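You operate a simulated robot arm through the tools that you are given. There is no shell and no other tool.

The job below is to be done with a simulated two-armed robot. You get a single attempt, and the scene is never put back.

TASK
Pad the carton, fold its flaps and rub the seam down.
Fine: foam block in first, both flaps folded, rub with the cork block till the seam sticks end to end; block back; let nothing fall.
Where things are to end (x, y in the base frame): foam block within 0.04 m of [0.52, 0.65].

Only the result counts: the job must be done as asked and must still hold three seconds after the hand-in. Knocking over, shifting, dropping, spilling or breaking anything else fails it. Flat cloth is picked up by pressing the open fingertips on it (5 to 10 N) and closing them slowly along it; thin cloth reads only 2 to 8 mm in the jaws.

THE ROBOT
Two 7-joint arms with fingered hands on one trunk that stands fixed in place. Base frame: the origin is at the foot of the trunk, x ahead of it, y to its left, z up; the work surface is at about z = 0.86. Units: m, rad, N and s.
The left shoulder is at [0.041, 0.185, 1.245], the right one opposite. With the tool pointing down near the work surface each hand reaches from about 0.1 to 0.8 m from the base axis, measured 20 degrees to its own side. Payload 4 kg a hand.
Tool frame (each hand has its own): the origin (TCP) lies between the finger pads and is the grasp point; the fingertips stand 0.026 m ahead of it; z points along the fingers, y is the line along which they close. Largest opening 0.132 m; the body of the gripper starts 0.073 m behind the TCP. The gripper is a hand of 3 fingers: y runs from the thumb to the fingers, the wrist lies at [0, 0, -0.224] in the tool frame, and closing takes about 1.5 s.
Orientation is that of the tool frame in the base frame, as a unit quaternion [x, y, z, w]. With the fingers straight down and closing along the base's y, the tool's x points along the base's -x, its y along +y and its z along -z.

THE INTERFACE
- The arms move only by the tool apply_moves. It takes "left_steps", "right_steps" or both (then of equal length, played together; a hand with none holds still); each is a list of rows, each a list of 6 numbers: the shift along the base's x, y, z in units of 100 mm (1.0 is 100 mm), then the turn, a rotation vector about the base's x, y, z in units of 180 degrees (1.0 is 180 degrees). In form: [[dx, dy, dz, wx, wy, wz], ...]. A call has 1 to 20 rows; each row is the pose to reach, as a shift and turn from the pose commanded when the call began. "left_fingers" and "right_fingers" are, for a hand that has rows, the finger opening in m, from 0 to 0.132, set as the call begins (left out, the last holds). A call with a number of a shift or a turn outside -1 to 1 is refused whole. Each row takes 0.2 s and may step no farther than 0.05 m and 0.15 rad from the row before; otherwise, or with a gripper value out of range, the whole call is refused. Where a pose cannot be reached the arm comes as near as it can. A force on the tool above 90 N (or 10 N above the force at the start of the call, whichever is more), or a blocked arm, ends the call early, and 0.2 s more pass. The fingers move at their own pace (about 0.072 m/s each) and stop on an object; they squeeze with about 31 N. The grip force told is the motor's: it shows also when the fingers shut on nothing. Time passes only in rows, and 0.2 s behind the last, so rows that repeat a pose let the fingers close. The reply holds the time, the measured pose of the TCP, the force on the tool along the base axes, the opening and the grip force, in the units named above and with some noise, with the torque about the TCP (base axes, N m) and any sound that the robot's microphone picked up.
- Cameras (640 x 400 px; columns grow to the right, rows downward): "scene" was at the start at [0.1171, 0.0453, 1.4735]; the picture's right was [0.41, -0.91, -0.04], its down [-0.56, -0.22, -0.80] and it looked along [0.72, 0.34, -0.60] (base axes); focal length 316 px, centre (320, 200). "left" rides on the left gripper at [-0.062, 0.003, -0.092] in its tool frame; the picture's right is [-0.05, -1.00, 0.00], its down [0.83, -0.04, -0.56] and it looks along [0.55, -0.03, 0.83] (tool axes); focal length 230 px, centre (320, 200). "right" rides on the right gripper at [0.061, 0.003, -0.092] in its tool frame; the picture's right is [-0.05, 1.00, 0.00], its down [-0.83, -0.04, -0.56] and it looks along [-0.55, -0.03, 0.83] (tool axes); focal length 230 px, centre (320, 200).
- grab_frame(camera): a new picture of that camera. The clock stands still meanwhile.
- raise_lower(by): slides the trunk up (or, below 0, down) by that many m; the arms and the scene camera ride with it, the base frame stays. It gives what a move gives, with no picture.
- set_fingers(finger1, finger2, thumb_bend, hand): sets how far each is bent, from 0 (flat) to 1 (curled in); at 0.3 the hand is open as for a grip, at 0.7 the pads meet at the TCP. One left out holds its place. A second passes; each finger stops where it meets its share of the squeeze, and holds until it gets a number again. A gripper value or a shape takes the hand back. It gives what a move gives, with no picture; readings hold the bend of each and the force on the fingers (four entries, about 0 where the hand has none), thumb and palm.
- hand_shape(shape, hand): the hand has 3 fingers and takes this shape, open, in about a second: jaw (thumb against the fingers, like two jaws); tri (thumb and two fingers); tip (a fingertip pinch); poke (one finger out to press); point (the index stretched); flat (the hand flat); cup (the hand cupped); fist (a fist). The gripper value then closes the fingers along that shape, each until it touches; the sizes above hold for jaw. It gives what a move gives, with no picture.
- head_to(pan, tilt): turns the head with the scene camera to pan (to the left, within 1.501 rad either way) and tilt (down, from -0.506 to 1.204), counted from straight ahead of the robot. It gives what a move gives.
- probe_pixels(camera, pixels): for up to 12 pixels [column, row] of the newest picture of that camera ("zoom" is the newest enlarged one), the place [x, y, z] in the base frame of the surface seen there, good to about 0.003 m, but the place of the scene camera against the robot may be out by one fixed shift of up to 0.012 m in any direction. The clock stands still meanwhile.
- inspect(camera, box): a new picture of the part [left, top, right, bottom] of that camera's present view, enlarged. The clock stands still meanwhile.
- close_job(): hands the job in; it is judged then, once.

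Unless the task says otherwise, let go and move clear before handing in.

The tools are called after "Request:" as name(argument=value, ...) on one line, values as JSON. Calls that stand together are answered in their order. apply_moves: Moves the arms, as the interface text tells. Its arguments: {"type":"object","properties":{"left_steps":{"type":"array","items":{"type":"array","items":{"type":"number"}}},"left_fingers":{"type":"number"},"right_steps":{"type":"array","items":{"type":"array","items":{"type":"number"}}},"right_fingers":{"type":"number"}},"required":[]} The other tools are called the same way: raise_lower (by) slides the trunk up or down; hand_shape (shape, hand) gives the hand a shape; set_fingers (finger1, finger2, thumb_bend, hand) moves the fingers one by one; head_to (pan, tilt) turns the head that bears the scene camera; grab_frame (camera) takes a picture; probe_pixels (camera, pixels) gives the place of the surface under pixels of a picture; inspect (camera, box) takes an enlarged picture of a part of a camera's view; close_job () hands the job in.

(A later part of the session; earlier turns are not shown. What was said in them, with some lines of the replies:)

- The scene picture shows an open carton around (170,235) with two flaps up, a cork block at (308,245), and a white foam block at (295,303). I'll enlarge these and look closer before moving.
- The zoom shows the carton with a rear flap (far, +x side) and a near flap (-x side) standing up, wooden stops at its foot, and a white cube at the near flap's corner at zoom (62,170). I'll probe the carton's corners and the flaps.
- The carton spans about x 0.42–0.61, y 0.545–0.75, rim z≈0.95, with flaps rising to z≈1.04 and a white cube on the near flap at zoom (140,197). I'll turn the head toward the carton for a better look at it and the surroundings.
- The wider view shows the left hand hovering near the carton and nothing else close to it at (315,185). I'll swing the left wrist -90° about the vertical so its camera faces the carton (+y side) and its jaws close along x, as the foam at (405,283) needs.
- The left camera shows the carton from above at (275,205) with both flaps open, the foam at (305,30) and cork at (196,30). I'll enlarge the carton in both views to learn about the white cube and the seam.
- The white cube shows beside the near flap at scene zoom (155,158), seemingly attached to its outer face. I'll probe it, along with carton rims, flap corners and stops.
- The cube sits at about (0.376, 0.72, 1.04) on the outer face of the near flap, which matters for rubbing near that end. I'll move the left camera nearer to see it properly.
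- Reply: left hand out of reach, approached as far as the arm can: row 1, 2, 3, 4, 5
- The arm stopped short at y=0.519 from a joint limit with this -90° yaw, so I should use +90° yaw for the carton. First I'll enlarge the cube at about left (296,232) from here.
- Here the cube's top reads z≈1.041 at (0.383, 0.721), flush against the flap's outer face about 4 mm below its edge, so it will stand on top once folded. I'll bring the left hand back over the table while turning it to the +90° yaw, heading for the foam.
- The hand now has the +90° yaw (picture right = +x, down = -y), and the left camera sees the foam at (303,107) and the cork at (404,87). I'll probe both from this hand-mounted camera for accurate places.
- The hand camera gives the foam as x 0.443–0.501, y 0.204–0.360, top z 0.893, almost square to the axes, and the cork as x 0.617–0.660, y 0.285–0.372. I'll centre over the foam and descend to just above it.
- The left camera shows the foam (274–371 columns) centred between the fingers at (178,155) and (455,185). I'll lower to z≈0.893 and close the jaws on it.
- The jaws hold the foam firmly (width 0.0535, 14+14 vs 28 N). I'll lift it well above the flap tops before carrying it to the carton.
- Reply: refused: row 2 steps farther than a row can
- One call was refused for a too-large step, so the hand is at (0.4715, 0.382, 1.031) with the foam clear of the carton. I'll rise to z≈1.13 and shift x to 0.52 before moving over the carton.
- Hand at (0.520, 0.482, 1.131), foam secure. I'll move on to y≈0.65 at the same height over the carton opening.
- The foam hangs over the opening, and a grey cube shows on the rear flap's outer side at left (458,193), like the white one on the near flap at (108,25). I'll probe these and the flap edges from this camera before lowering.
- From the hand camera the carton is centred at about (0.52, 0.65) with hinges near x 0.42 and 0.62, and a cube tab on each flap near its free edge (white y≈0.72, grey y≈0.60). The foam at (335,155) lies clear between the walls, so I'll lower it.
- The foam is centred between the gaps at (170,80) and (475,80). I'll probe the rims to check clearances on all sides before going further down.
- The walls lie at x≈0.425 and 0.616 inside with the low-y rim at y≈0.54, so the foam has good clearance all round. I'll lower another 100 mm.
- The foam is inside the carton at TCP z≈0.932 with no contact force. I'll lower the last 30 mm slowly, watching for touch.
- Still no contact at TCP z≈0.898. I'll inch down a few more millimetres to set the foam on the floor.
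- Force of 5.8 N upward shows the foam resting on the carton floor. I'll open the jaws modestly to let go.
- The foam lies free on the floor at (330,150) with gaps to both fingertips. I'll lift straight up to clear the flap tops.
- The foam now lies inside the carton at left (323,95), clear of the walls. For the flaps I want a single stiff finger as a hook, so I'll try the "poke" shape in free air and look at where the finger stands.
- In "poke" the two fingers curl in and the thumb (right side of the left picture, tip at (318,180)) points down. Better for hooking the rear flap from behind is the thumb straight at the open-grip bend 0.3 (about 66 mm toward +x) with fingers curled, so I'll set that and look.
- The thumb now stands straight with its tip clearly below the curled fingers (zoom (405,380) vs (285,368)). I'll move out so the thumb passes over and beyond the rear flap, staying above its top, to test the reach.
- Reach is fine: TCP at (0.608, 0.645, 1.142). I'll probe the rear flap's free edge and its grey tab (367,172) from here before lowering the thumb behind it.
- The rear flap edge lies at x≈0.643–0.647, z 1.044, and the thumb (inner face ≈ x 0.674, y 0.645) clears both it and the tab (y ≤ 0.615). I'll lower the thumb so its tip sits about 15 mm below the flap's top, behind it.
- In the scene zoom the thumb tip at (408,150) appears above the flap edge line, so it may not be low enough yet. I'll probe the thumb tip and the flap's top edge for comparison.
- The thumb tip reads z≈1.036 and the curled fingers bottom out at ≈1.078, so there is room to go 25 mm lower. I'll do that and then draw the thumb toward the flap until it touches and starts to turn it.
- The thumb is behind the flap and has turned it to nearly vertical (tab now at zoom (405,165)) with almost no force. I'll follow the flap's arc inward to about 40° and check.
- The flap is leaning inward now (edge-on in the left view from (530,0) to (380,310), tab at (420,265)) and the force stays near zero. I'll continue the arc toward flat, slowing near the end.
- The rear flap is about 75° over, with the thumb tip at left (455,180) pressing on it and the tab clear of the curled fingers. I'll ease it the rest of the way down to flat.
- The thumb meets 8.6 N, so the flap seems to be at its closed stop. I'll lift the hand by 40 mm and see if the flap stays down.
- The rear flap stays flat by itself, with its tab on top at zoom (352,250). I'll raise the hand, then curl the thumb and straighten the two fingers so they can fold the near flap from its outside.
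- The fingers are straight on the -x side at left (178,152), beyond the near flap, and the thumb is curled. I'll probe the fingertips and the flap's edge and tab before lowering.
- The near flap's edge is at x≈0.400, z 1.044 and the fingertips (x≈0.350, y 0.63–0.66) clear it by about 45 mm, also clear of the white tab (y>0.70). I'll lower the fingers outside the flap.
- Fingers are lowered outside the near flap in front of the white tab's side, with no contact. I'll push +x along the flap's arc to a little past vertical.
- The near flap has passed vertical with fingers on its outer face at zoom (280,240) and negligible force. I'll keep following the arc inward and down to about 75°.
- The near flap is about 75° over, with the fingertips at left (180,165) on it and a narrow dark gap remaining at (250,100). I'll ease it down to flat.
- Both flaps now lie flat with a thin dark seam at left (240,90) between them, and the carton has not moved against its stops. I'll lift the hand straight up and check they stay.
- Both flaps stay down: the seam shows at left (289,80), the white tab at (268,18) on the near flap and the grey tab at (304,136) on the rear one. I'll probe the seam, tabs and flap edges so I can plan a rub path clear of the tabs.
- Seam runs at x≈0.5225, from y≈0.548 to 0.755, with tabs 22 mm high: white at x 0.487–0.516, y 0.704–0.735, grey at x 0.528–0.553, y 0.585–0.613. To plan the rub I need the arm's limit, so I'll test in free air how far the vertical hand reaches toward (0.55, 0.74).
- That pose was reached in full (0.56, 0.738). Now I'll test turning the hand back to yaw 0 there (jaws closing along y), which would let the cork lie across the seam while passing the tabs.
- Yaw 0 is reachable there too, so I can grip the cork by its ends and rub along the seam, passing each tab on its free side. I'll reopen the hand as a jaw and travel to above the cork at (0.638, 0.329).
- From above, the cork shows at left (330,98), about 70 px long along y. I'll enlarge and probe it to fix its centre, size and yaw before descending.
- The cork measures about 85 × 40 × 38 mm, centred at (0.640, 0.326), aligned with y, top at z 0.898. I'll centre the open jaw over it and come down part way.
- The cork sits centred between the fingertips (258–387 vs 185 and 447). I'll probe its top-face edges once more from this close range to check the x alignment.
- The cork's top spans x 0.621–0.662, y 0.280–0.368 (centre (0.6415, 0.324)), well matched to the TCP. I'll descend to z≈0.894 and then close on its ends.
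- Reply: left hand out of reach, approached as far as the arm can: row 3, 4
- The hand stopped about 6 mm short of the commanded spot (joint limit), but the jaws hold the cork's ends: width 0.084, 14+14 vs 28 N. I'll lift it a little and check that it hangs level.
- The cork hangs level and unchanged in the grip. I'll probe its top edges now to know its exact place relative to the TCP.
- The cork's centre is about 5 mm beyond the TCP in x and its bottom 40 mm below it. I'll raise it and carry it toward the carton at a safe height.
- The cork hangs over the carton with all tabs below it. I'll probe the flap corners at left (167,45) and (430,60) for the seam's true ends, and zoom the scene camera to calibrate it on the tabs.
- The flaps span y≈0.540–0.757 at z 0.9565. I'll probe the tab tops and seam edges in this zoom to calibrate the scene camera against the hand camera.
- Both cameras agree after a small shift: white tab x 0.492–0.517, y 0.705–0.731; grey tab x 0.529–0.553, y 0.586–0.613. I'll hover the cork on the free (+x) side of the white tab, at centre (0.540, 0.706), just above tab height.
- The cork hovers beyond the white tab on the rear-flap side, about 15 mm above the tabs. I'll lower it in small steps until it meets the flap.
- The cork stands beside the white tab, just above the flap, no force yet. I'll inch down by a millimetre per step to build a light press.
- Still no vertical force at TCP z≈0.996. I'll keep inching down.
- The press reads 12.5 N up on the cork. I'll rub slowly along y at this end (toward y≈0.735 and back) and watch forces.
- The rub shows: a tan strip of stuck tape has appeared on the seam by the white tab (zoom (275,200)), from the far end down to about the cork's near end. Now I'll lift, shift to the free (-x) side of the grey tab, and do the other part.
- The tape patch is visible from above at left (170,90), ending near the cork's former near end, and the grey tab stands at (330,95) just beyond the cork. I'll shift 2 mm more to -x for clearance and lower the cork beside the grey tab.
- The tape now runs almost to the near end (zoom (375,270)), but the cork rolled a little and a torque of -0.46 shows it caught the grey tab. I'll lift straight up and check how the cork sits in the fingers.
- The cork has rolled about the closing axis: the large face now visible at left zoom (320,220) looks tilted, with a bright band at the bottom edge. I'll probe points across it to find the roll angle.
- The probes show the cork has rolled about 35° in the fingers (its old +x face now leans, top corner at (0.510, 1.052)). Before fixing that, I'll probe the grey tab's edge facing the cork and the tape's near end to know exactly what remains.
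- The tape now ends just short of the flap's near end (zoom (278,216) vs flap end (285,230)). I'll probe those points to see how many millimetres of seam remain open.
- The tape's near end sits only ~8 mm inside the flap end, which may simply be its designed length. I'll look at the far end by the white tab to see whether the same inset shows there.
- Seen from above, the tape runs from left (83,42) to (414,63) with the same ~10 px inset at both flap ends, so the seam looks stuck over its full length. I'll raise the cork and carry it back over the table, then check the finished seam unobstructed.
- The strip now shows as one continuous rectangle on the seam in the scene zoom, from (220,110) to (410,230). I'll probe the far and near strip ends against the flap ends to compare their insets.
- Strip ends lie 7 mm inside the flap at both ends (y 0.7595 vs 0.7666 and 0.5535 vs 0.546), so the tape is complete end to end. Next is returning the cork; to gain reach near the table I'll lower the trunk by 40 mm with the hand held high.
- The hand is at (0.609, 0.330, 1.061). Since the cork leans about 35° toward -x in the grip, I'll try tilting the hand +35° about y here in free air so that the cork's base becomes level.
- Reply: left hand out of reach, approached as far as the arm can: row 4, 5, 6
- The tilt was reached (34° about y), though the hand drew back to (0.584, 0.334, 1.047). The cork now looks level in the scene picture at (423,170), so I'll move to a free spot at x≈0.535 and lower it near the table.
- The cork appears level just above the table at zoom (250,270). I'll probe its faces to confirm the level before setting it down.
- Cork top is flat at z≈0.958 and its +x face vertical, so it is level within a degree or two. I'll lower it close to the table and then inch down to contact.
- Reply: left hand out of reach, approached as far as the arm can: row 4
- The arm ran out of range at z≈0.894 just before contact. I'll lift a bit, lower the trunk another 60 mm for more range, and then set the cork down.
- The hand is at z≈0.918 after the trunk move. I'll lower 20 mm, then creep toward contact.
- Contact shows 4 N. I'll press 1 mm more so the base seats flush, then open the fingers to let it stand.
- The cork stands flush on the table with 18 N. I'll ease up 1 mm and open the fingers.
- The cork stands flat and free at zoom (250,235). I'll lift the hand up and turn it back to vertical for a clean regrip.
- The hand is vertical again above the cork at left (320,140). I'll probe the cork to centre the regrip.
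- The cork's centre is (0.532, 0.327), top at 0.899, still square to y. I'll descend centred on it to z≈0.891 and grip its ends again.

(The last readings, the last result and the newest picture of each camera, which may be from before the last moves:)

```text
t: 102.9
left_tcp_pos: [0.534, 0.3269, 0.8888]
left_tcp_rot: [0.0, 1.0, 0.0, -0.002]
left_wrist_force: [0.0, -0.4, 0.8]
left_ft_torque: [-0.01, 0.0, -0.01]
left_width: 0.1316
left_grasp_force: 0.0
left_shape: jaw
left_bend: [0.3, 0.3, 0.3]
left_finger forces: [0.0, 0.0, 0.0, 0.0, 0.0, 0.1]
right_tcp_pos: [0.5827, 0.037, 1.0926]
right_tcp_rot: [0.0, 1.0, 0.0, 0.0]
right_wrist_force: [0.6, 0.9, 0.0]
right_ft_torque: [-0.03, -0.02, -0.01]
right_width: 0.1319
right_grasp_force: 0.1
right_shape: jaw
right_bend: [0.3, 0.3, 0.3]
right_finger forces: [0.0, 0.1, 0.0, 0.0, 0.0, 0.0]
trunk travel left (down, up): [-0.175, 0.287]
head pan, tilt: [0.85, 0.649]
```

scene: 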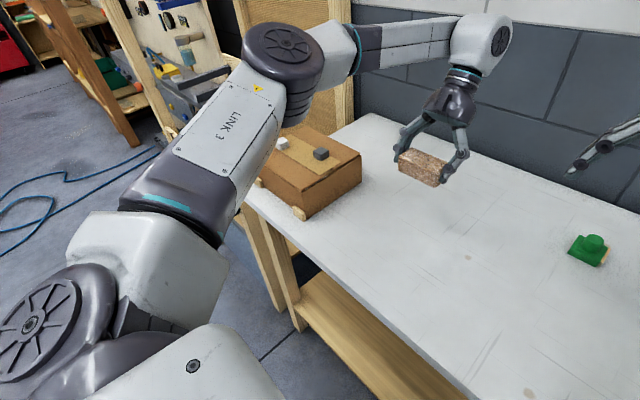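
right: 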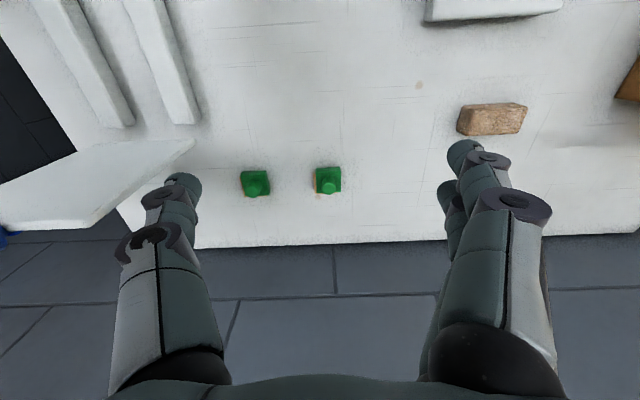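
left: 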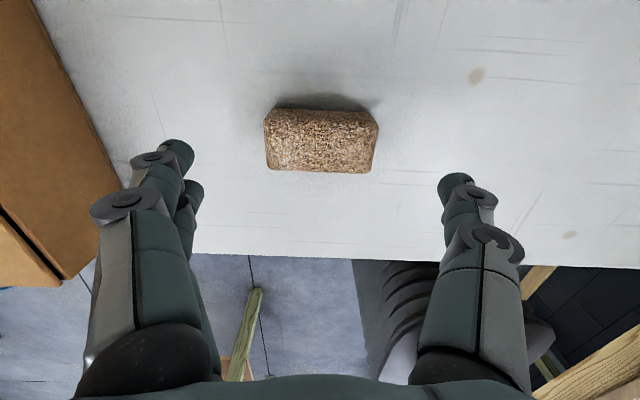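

Pose reached at z≈0.890 with no contact. I'll close the fingers on the cork's ends.

Request:
apply_moves(left_steps=[[0, 0, 0, 0, 0, 0], [0, 0, 0, 0, 0, 0], [0, 0, 0, 0, 0, 0], [0, 0, 0, 0, 0, 0], [0, 0, 0, 0, 0, 0], [0, 0, 0, 0, 0, 0], [0, 0, 0, 0, 0, 0], [0, 0, 0, 0, 0, 0]], left_fingers=0.07)

Request:
apply_moves(left_steps=[[0, 0, 0.1, 0, 0, 0], [0, 0, 0.3, 0, 0, 0], [0, 0, 0.5, 0, 0, 0], [0, 0, 0.5, 0, 0, 0]])

Request:
grab_frame(camera="left")

Request:
grab_frame(camera="scene")

```text
t: 104.7
left_tcp_pos: [0.5338, 0.3254, 0.8886]
left_tcp_rot: [-0.001, 1.0, 0.0, -0.002]
left_wrist_force: [0.1, 0.0, 0.2]
left_ft_torque: [0.0, -0.01, 0.04]
left_width: 0.0848
left_grasp_force: 30.9
left_shape: jaw
left_bend: [0.7, 0.7, 0.69]
left_finger forces: [14.1, 14.0, 0.0, 0.0, 27.8, 0.0]
right_tcp_pos: [0.5825, 0.0352, 1.092]
right_tcp_rot: [0.001, 1.0, 0.0, 0.0]
right_wrist_force: [0.3, -0.1, 0.1]
right_ft_torque: [-0.01, 0.03, -0.02]
right_width: 0.1317
right_grasp_force: 0.0
right_shape: jaw
right_bend: [0.3, 0.3, 0.3]
right_finger forces: [0.0, 0.0, 0.0, 0.0, 0.1, 0.1]
trunk travel left (down, up): [-0.175, 0.287]
head pan, tilt: [0.85, 0.649]
```

```text
t: 105.7
left_tcp_pos: [0.5329, 0.3272, 0.9376]
left_tcp_rot: [0.0, 1.0, 0.0, -0.002]
left_wrist_force: [0.0, 0.8, -0.7]
left_ft_torque: [-0.01, 0.04, 0.0]
left_width: 0.0848
left_grasp_force: 31.6
left_shape: jaw
left_bend: [0.7, 0.7, 0.69]
left_finger forces: [14.0, 14.0, 0.0, 0.0, 28.0, 0.0]
right_tcp_pos: [0.582, 0.0368, 1.0916]
right_tcp_rot: [0.0, 1.0, 0.001, -0.001]
right_wrist_force: [0.0, -0.4, 0.3]
right_ft_torque: [0.04, -0.03, 0.01]
right_width: 0.1315
right_grasp_force: 0.0
right_shape: jaw
right_bend: [0.3, 0.3, 0.3]
right_finger forces: [0.0, 0.0, 0.0, 0.1, 0.1, 0.1]
trunk travel left (down, up): [-0.175, 0.287]
head pan, tilt: [0.85, 0.649]
```

```text
taken
```

left: 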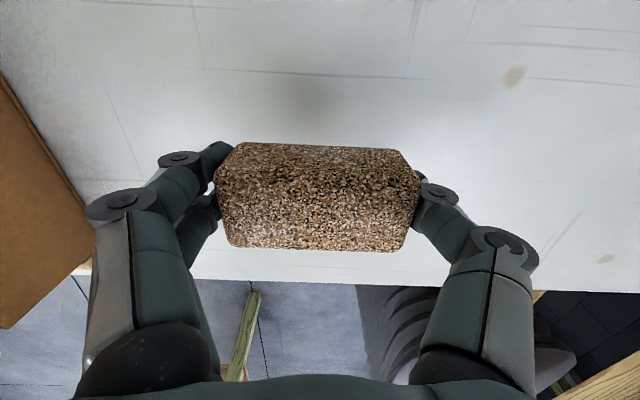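

```text
taken
```

scene: 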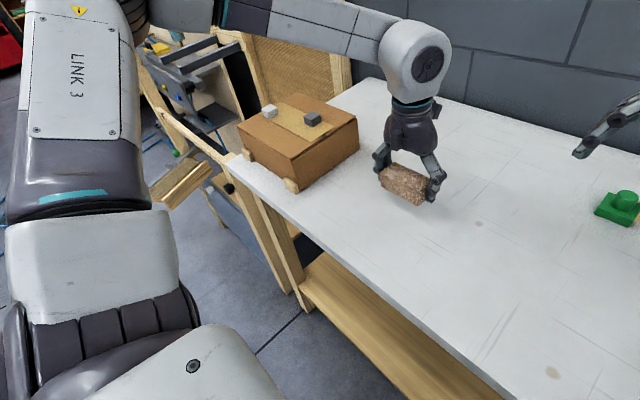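

The cork is gripped deeper now and hangs level (rows 143–252 in the left view). I'll carry it at low height to its original place at (0.6415, 0.3245).

Request:
apply_moves(left_steps=[[0.3, 0, 0, 0, 0, 0], [0.6, -0.01, 0, 0, 0, 0], [0.9, -0.02, 0, 0, 0, 0], [1.0, -0.02, 0, 0, 0, 0]])

Request:
apply_moves(left_steps=[[0.09, 0, 0, 0, 0, 0], [0.09, 0, -0.15, 0, 0, 0], [0.09, 0, -0.3, 0, 0, 0], [0.09, 0, -0.4, 0, 0, 0], [0.09, 0, -0.4, 0, 0, 0]])

Request:
grab_frame(camera="left")

Request:
inspect(camera="scene", box=[360, 80, 540, 220])

```text
t: 106.7
left_tcp_pos: [0.6323, 0.3268, 0.9422]
left_tcp_rot: [0.0, 1.0, -0.001, -0.002]
left_wrist_force: [-0.8, -0.4, -0.7]
left_ft_torque: [0.02, 0.02, 0.02]
left_width: 0.0847
left_grasp_force: 31.1
left_shape: jaw
left_bend: [0.7, 0.7, 0.69]
left_finger forces: [14.0, 14.0, 0.0, 0.0, 27.9, 0.1]
right_tcp_pos: [0.5831, 0.0373, 1.0913]
right_tcp_rot: [0.0, 1.0, 0.001, -0.001]
right_wrist_force: [-0.5, 0.1, 0.1]
right_ft_torque: [0.03, 0.04, -0.04]
right_width: 0.1317
right_grasp_force: 0.1
right_shape: jaw
right_bend: [0.3, 0.3, 0.3]
right_finger forces: [0.0, 0.1, 0.0, 0.0, 0.1, 0.0]
trunk travel left (down, up): [-0.175, 0.287]
head pan, tilt: [0.85, 0.649]
```

```text
t: 107.9
left_tcp_pos: [0.6412, 0.3247, 0.9021]
left_tcp_rot: [0.0, 1.0, 0.0, -0.001]
left_wrist_force: [0.2, 0.4, -1.5]
left_ft_torque: [-0.03, 0.03, 0.01]
left_width: 0.0849
left_grasp_force: 31.1
left_shape: jaw
left_bend: [0.7, 0.7, 0.69]
left_finger forces: [14.0, 14.0, 0.1, 0.0, 27.9, 0.0]
right_tcp_pos: [0.5833, 0.0364, 1.0927]
right_tcp_rot: [0.001, 1.0, 0.0, 0.0]
right_wrist_force: [0.4, -0.3, 0.3]
right_ft_torque: [0.0, -0.01, -0.02]
right_width: 0.1317
right_grasp_force: 0.0
right_shape: jaw
right_bend: [0.3, 0.3, 0.3]
right_finger forces: [0.0, 0.0, 0.1, 0.0, 0.1, 0.1]
trunk travel left (down, up): [-0.175, 0.287]
head pan, tilt: [0.85, 0.649]
```

```text
taken
```

left: 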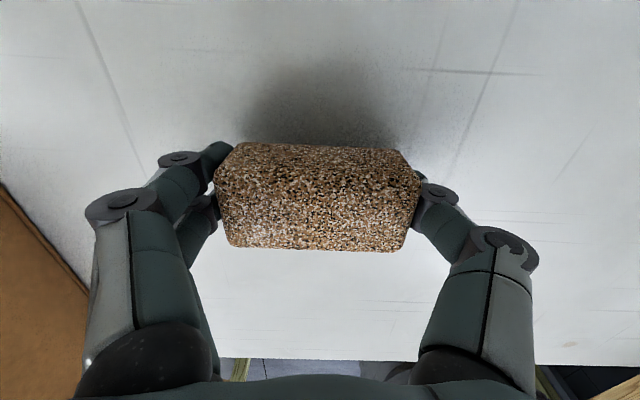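

```text
2.86 times, centred on (450, 150) of scene
```

zoom: 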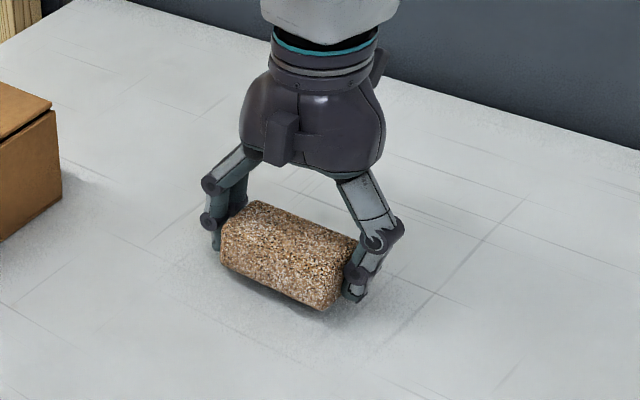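

The cork is over its home at (0.641, 0.325), about 11 mm above the table, level. I'll lower it gently to contact.

Request:
apply_moves(left_steps=[[0, 0, -0.05, 0, 0, 0], [0, 0, -0.08, 0, 0, 0], [0, 0, -0.1, 0, 0, 0], [0, 0, -0.11, 0, 0, 0], [0, 0, -0.12, 0, 0, 0], [0, 0, -0.12, 0, 0, 0]])

```text
t: 109.3
left_tcp_pos: [0.641, 0.3277, 0.8897]
left_tcp_rot: [-0.001, 1.0, 0.0, -0.002]
left_wrist_force: [0.4, -0.7, -1.5]
left_ft_torque: [-0.02, -0.01, 0.01]
left_width: 0.0847
left_grasp_force: 30.8
left_shape: jaw
left_bend: [0.7, 0.7, 0.69]
left_finger forces: [14.0, 14.0, 0.1, 0.1, 28.0, 0.0]
right_tcp_pos: [0.5833, 0.0369, 1.0916]
right_tcp_rot: [0.0, 1.0, 0.0, 0.001]
right_wrist_force: [0.0, 0.4, 0.0]
right_ft_torque: [0.03, -0.02, -0.01]
right_width: 0.1317
right_grasp_force: 0.0
right_shape: jaw
right_bend: [0.3, 0.3, 0.3]
right_finger forces: [0.1, 0.1, 0.0, 0.1, 0.0, 0.1]
trunk travel left (down, up): [-0.175, 0.287]
head pan, tilt: [0.85, 0.649]
```

No contact yet at z≈0.889. I'll creep down another couple of millimetres.

Request:
apply_moves(left_steps=[[0, 0, -0.005, 0, 0, 0], [0, 0, -0.01, 0, 0, 0], [0, 0, -0.015, 0, 0, 0], [0, 0, -0.015, 0, 0, 0]])

```text
t: 110.3
left_tcp_pos: [0.6404, 0.3261, 0.8885]
left_tcp_rot: [0.0, 1.0, 0.0, -0.001]
left_wrist_force: [-0.1, 0.8, 1.3]
left_ft_torque: [0.17, 0.0, 0.01]
left_width: 0.0846
left_grasp_force: 31.2
left_shape: jaw
left_bend: [0.7, 0.7, 0.69]
left_finger forces: [14.4, 14.4, 0.0, 0.1, 27.9, 0.0]
right_tcp_pos: [0.5812, 0.0361, 1.0918]
right_tcp_rot: [0.0, 1.0, 0.0, 0.0]
right_wrist_force: [-0.3, -0.8, 0.3]
right_ft_torque: [0.0, -0.03, 0.0]
right_width: 0.132
right_grasp_force: 0.1
right_shape: jaw
right_bend: [0.3, 0.3, 0.3]
right_finger forces: [0.0, 0.1, 0.0, 0.0, 0.0, 0.0]
trunk travel left (down, up): [-0.175, 0.287]
head pan, tilt: [0.85, 0.649]
```

Contact is beginning (force changed by about 3 N). One more millimetre, then I'll open the fingers.

Request:
apply_moves(left_steps=[[0, 0, -0.005, 0, 0, 0], [0, 0, -0.008, 0, 0, 0], [0, 0, -0.008, 0, 0, 0]])

Request:
apply_moves(left_steps=[[0, 0, 0, 0, 0, 0], [0, 0, 0, 0, 0, 0], [0, 0, 0, 0, 0, 0], [0, 0, 0, 0, 0, 0], [0, 0, 0, 0, 0, 0]], left_fingers=0.132)

Request:
grab_frame(camera="left")

Request:
inspect(camera="scene", box=[360, 80, 540, 220])

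```text
t: 111.1
left_tcp_pos: [0.6412, 0.3238, 0.8887]
left_tcp_rot: [0.001, 1.0, 0.0, -0.001]
left_wrist_force: [1.0, 1.9, 5.8]
left_ft_torque: [0.14, 0.01, 0.01]
left_width: 0.0849
left_grasp_force: 30.9
left_shape: jaw
left_bend: [0.7, 0.7, 0.7]
left_finger forces: [14.9, 14.9, 0.0, 0.1, 28.2, 0.1]
right_tcp_pos: [0.5816, 0.0365, 1.0918]
right_tcp_rot: [0.0, 1.0, 0.0, -0.001]
right_wrist_force: [-0.6, -0.6, -0.4]
right_ft_torque: [-0.03, 0.01, -0.01]
right_width: 0.1322
right_grasp_force: 0.1
right_shape: jaw
right_bend: [0.3, 0.3, 0.3]
right_finger forces: [0.0, 0.1, 0.1, 0.0, 0.0, 0.0]
trunk travel left (down, up): [-0.175, 0.287]
head pan, tilt: [0.85, 0.649]
```

```text
t: 112.3
left_tcp_pos: [0.6411, 0.3247, 0.8883]
left_tcp_rot: [0.001, 1.0, 0.0, -0.002]
left_wrist_force: [0.8, -0.2, 0.2]
left_ft_torque: [-0.04, 0.02, 0.04]
left_width: 0.1321
left_grasp_force: 0.0
left_shape: jaw
left_bend: [0.3, 0.3, 0.3]
left_finger forces: [0.0, 0.0, 0.0, 0.0, 0.1, 0.0]
right_tcp_pos: [0.5816, 0.0361, 1.0916]
right_tcp_rot: [0.0, 1.0, -0.001, 0.001]
right_wrist_force: [0.1, -0.2, 1.0]
right_ft_torque: [0.03, -0.02, 0.01]
right_width: 0.1316
right_grasp_force: 0.0
right_shape: jaw
right_bend: [0.3, 0.3, 0.3]
right_finger forces: [0.1, 0.0, 0.0, 0.0, 0.0, 0.1]
trunk travel left (down, up): [-0.175, 0.287]
head pan, tilt: [0.85, 0.649]
```

```text
taken
```

left: 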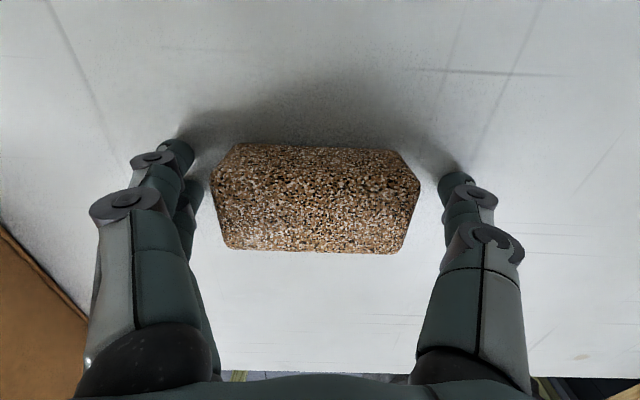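

```text
2.86 times, centred on (450, 150) of scene
```

zoom: 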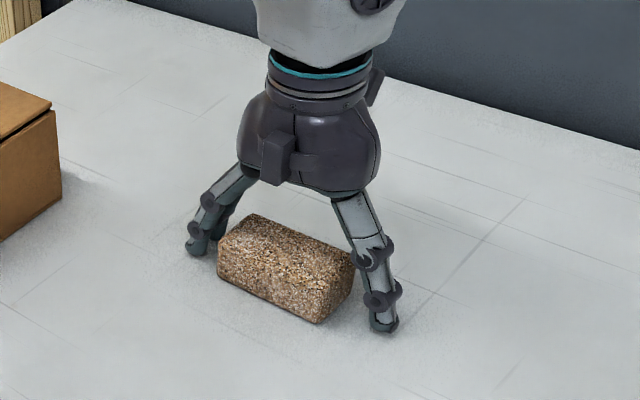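

The cork stands flat and released at its home, with gaps to both fingertips. I'll lift the hand straight up and clear.

Request:
apply_moves(left_steps=[[0, 0, 0.3, 0, 0, 0], [0, 0, 0.6, 0, 0, 0], [0, 0, 1.0, 0, 0, 0]])

Request:
apply_moves(left_steps=[[-0.2, 0, 0.4, 0, 0, 0], [-0.5, 0, 0.8, 0, 0, 0], [-0.8, 0, 1.0, 0, 0, 0], [-0.8, 0, 1.0, 0, 0, 0]])

Request:
grab_frame(camera="left")

Request:
grab_frame(camera="scene")

Request:
inspect(camera="scene", box=[230, 80, 370, 200])

```text
t: 113.1
left_tcp_pos: [0.6395, 0.3271, 0.9877]
left_tcp_rot: [0.0, 1.0, 0.0, 0.0]
left_wrist_force: [0.6, 0.2, 0.4]
left_ft_torque: [-0.03, -0.02, 0.03]
left_width: 0.1319
left_grasp_force: 0.1
left_shape: jaw
left_bend: [0.3, 0.3, 0.3]
left_finger forces: [0.1, 0.1, 0.0, 0.0, 0.1, 0.0]
right_tcp_pos: [0.5812, 0.0367, 1.0927]
right_tcp_rot: [0.0, 1.0, 0.0, 0.0]
right_wrist_force: [-0.2, -0.9, 0.8]
right_ft_torque: [-0.04, 0.0, -0.01]
right_width: 0.1318
right_grasp_force: 0.0
right_shape: jaw
right_bend: [0.3, 0.3, 0.3]
right_finger forces: [0.0, 0.0, 0.1, 0.0, 0.0, 0.0]
trunk travel left (down, up): [-0.175, 0.287]
head pan, tilt: [0.85, 0.649]
```

```text
t: 114.1
left_tcp_pos: [0.5612, 0.3284, 1.0866]
left_tcp_rot: [0.0, 1.0, 0.0, -0.002]
left_wrist_force: [-0.1, -0.2, -0.1]
left_ft_torque: [0.02, -0.02, -0.01]
left_width: 0.132
left_grasp_force: 0.1
left_shape: jaw
left_bend: [0.3, 0.3, 0.3]
left_finger forces: [0.1, 0.0, 0.0, 0.0, 0.0, 0.1]
right_tcp_pos: [0.5822, 0.0365, 1.0926]
right_tcp_rot: [0.001, 1.0, 0.0, 0.0]
right_wrist_force: [-0.8, 0.1, -0.3]
right_ft_torque: [-0.01, 0.0, 0.0]
right_width: 0.1316
right_grasp_force: 0.1
right_shape: jaw
right_bend: [0.3, 0.3, 0.3]
right_finger forces: [0.0, 0.1, 0.0, 0.0, 0.1, 0.0]
trunk travel left (down, up): [-0.175, 0.287]
head pan, tilt: [0.85, 0.649]
```

```text
taken
```

left: 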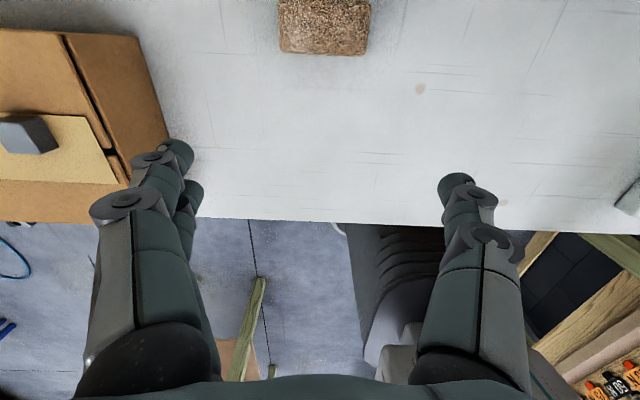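

```text
taken
```

scene: 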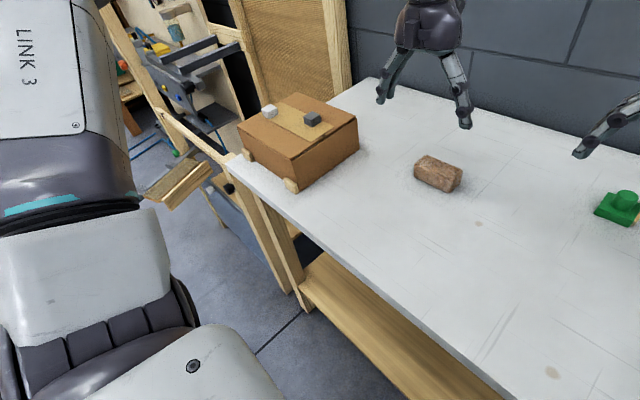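

```text
3.33 times, centred on (300, 140) of scene
```

zoom: 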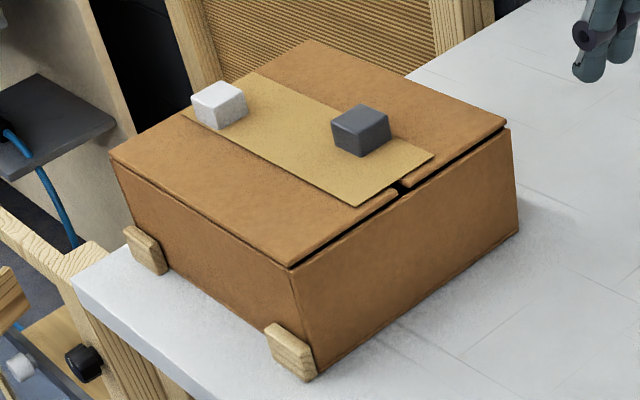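

The carton shows a closed, fully taped top with both tabs and stops in place, and the cork lies flat at scene (438,173). I'll verify the cork's place against its start and restore the trunk height, which also lifts the hands clear.

Request:
probe_pixels(camera="left", pixels=[[325, 25], [283, 25], [367, 27], [325, 50], [325, 5]])

Request:
raise_lower(by=0.1)

Request:
grab_frame(camera="scene")

Request:
probe_pixels(camera="scene", pixels=[[430, 225], [415, 220], [446, 232], [320, 170], [290, 160]])

```text
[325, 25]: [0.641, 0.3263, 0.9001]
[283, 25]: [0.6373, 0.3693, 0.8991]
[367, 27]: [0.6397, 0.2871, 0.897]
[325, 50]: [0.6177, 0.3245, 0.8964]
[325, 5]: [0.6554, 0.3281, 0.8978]
```

```text
t: 115.5
left_tcp_pos: [0.5603, 0.3255, 1.1871]
left_tcp_rot: [0.0, 1.0, 0.0, -0.002]
left_wrist_force: [0.1, 0.4, -0.4]
left_ft_torque: [0.0, 0.04, -0.01]
left_width: 0.132
left_grasp_force: 0.1
left_shape: jaw
left_bend: [0.3, 0.3, 0.3]
left_finger forces: [0.0, 0.0, 0.0, 0.0, 0.0, 0.0]
right_tcp_pos: [0.5835, 0.0361, 1.1918]
right_tcp_rot: [0.0, 1.0, 0.0, -0.001]
right_wrist_force: [-0.1, 0.0, -0.5]
right_ft_torque: [0.01, 0.02, -0.01]
right_width: 0.132
right_grasp_force: 0.1
right_shape: jaw
right_bend: [0.3, 0.3, 0.3]
right_finger forces: [0.1, 0.0, 0.0, 0.0, 0.0, 0.0]
trunk travel left (down, up): [-0.275, 0.187]
head pan, tilt: [0.85, 0.649]
```

```text
taken
```

scene: 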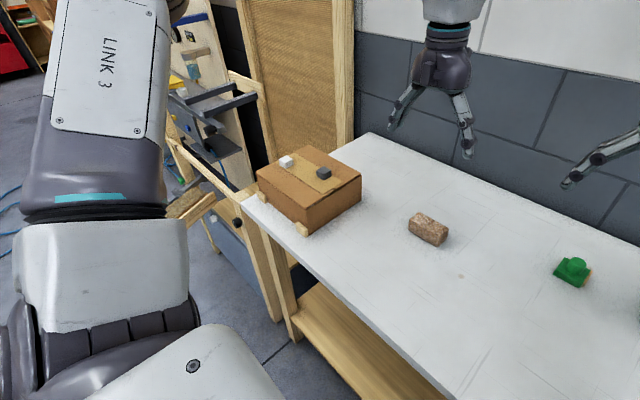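

```text
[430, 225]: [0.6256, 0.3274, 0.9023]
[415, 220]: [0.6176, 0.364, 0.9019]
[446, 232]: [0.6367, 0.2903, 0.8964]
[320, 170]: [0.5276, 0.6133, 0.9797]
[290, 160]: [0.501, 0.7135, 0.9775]
```

The cork is back within a few pixels of its first place (now (428,229), start (430,229)). The carton is unmoved at (305,235), with its flaps shut and the tape unbroken end to end. Both hands are empty and clear, so I'm handing the job in.

Request:
close_job()

```text
The job is handed in.
```

The carton is padded, folded shut and taped along the whole seam, and I have handed the job in. I don't have the judge's result.

- **Foam block:** I put it in first. It lies flat on the carton floor at about (0.518, 0.651), well within 0.04 m of the target.
- **Flaps:** both are folded flat and stayed down after I let go.
- **Seam:** pressing with the cork block made a tape strip appear. It ends about 7 mm short of the flap at both ends. I take that to be its full length, because rubbing past the flap's far end made it no longer. The far end was rubbed back and forth; the near end only needed one press.
- **Cork block:** it rolled about 35° in the fingers when it caught the grey tab on the carton lid. I set it down flat on the table, gripped it again and put it back. It now stands flat at about (0.641, 0.326), within a few millimetres of where it started.

Nothing fell, and the carton, its wooden stops and the two tabs are where they were. The trunk is back at its starting height, and both hands are empty and clear.
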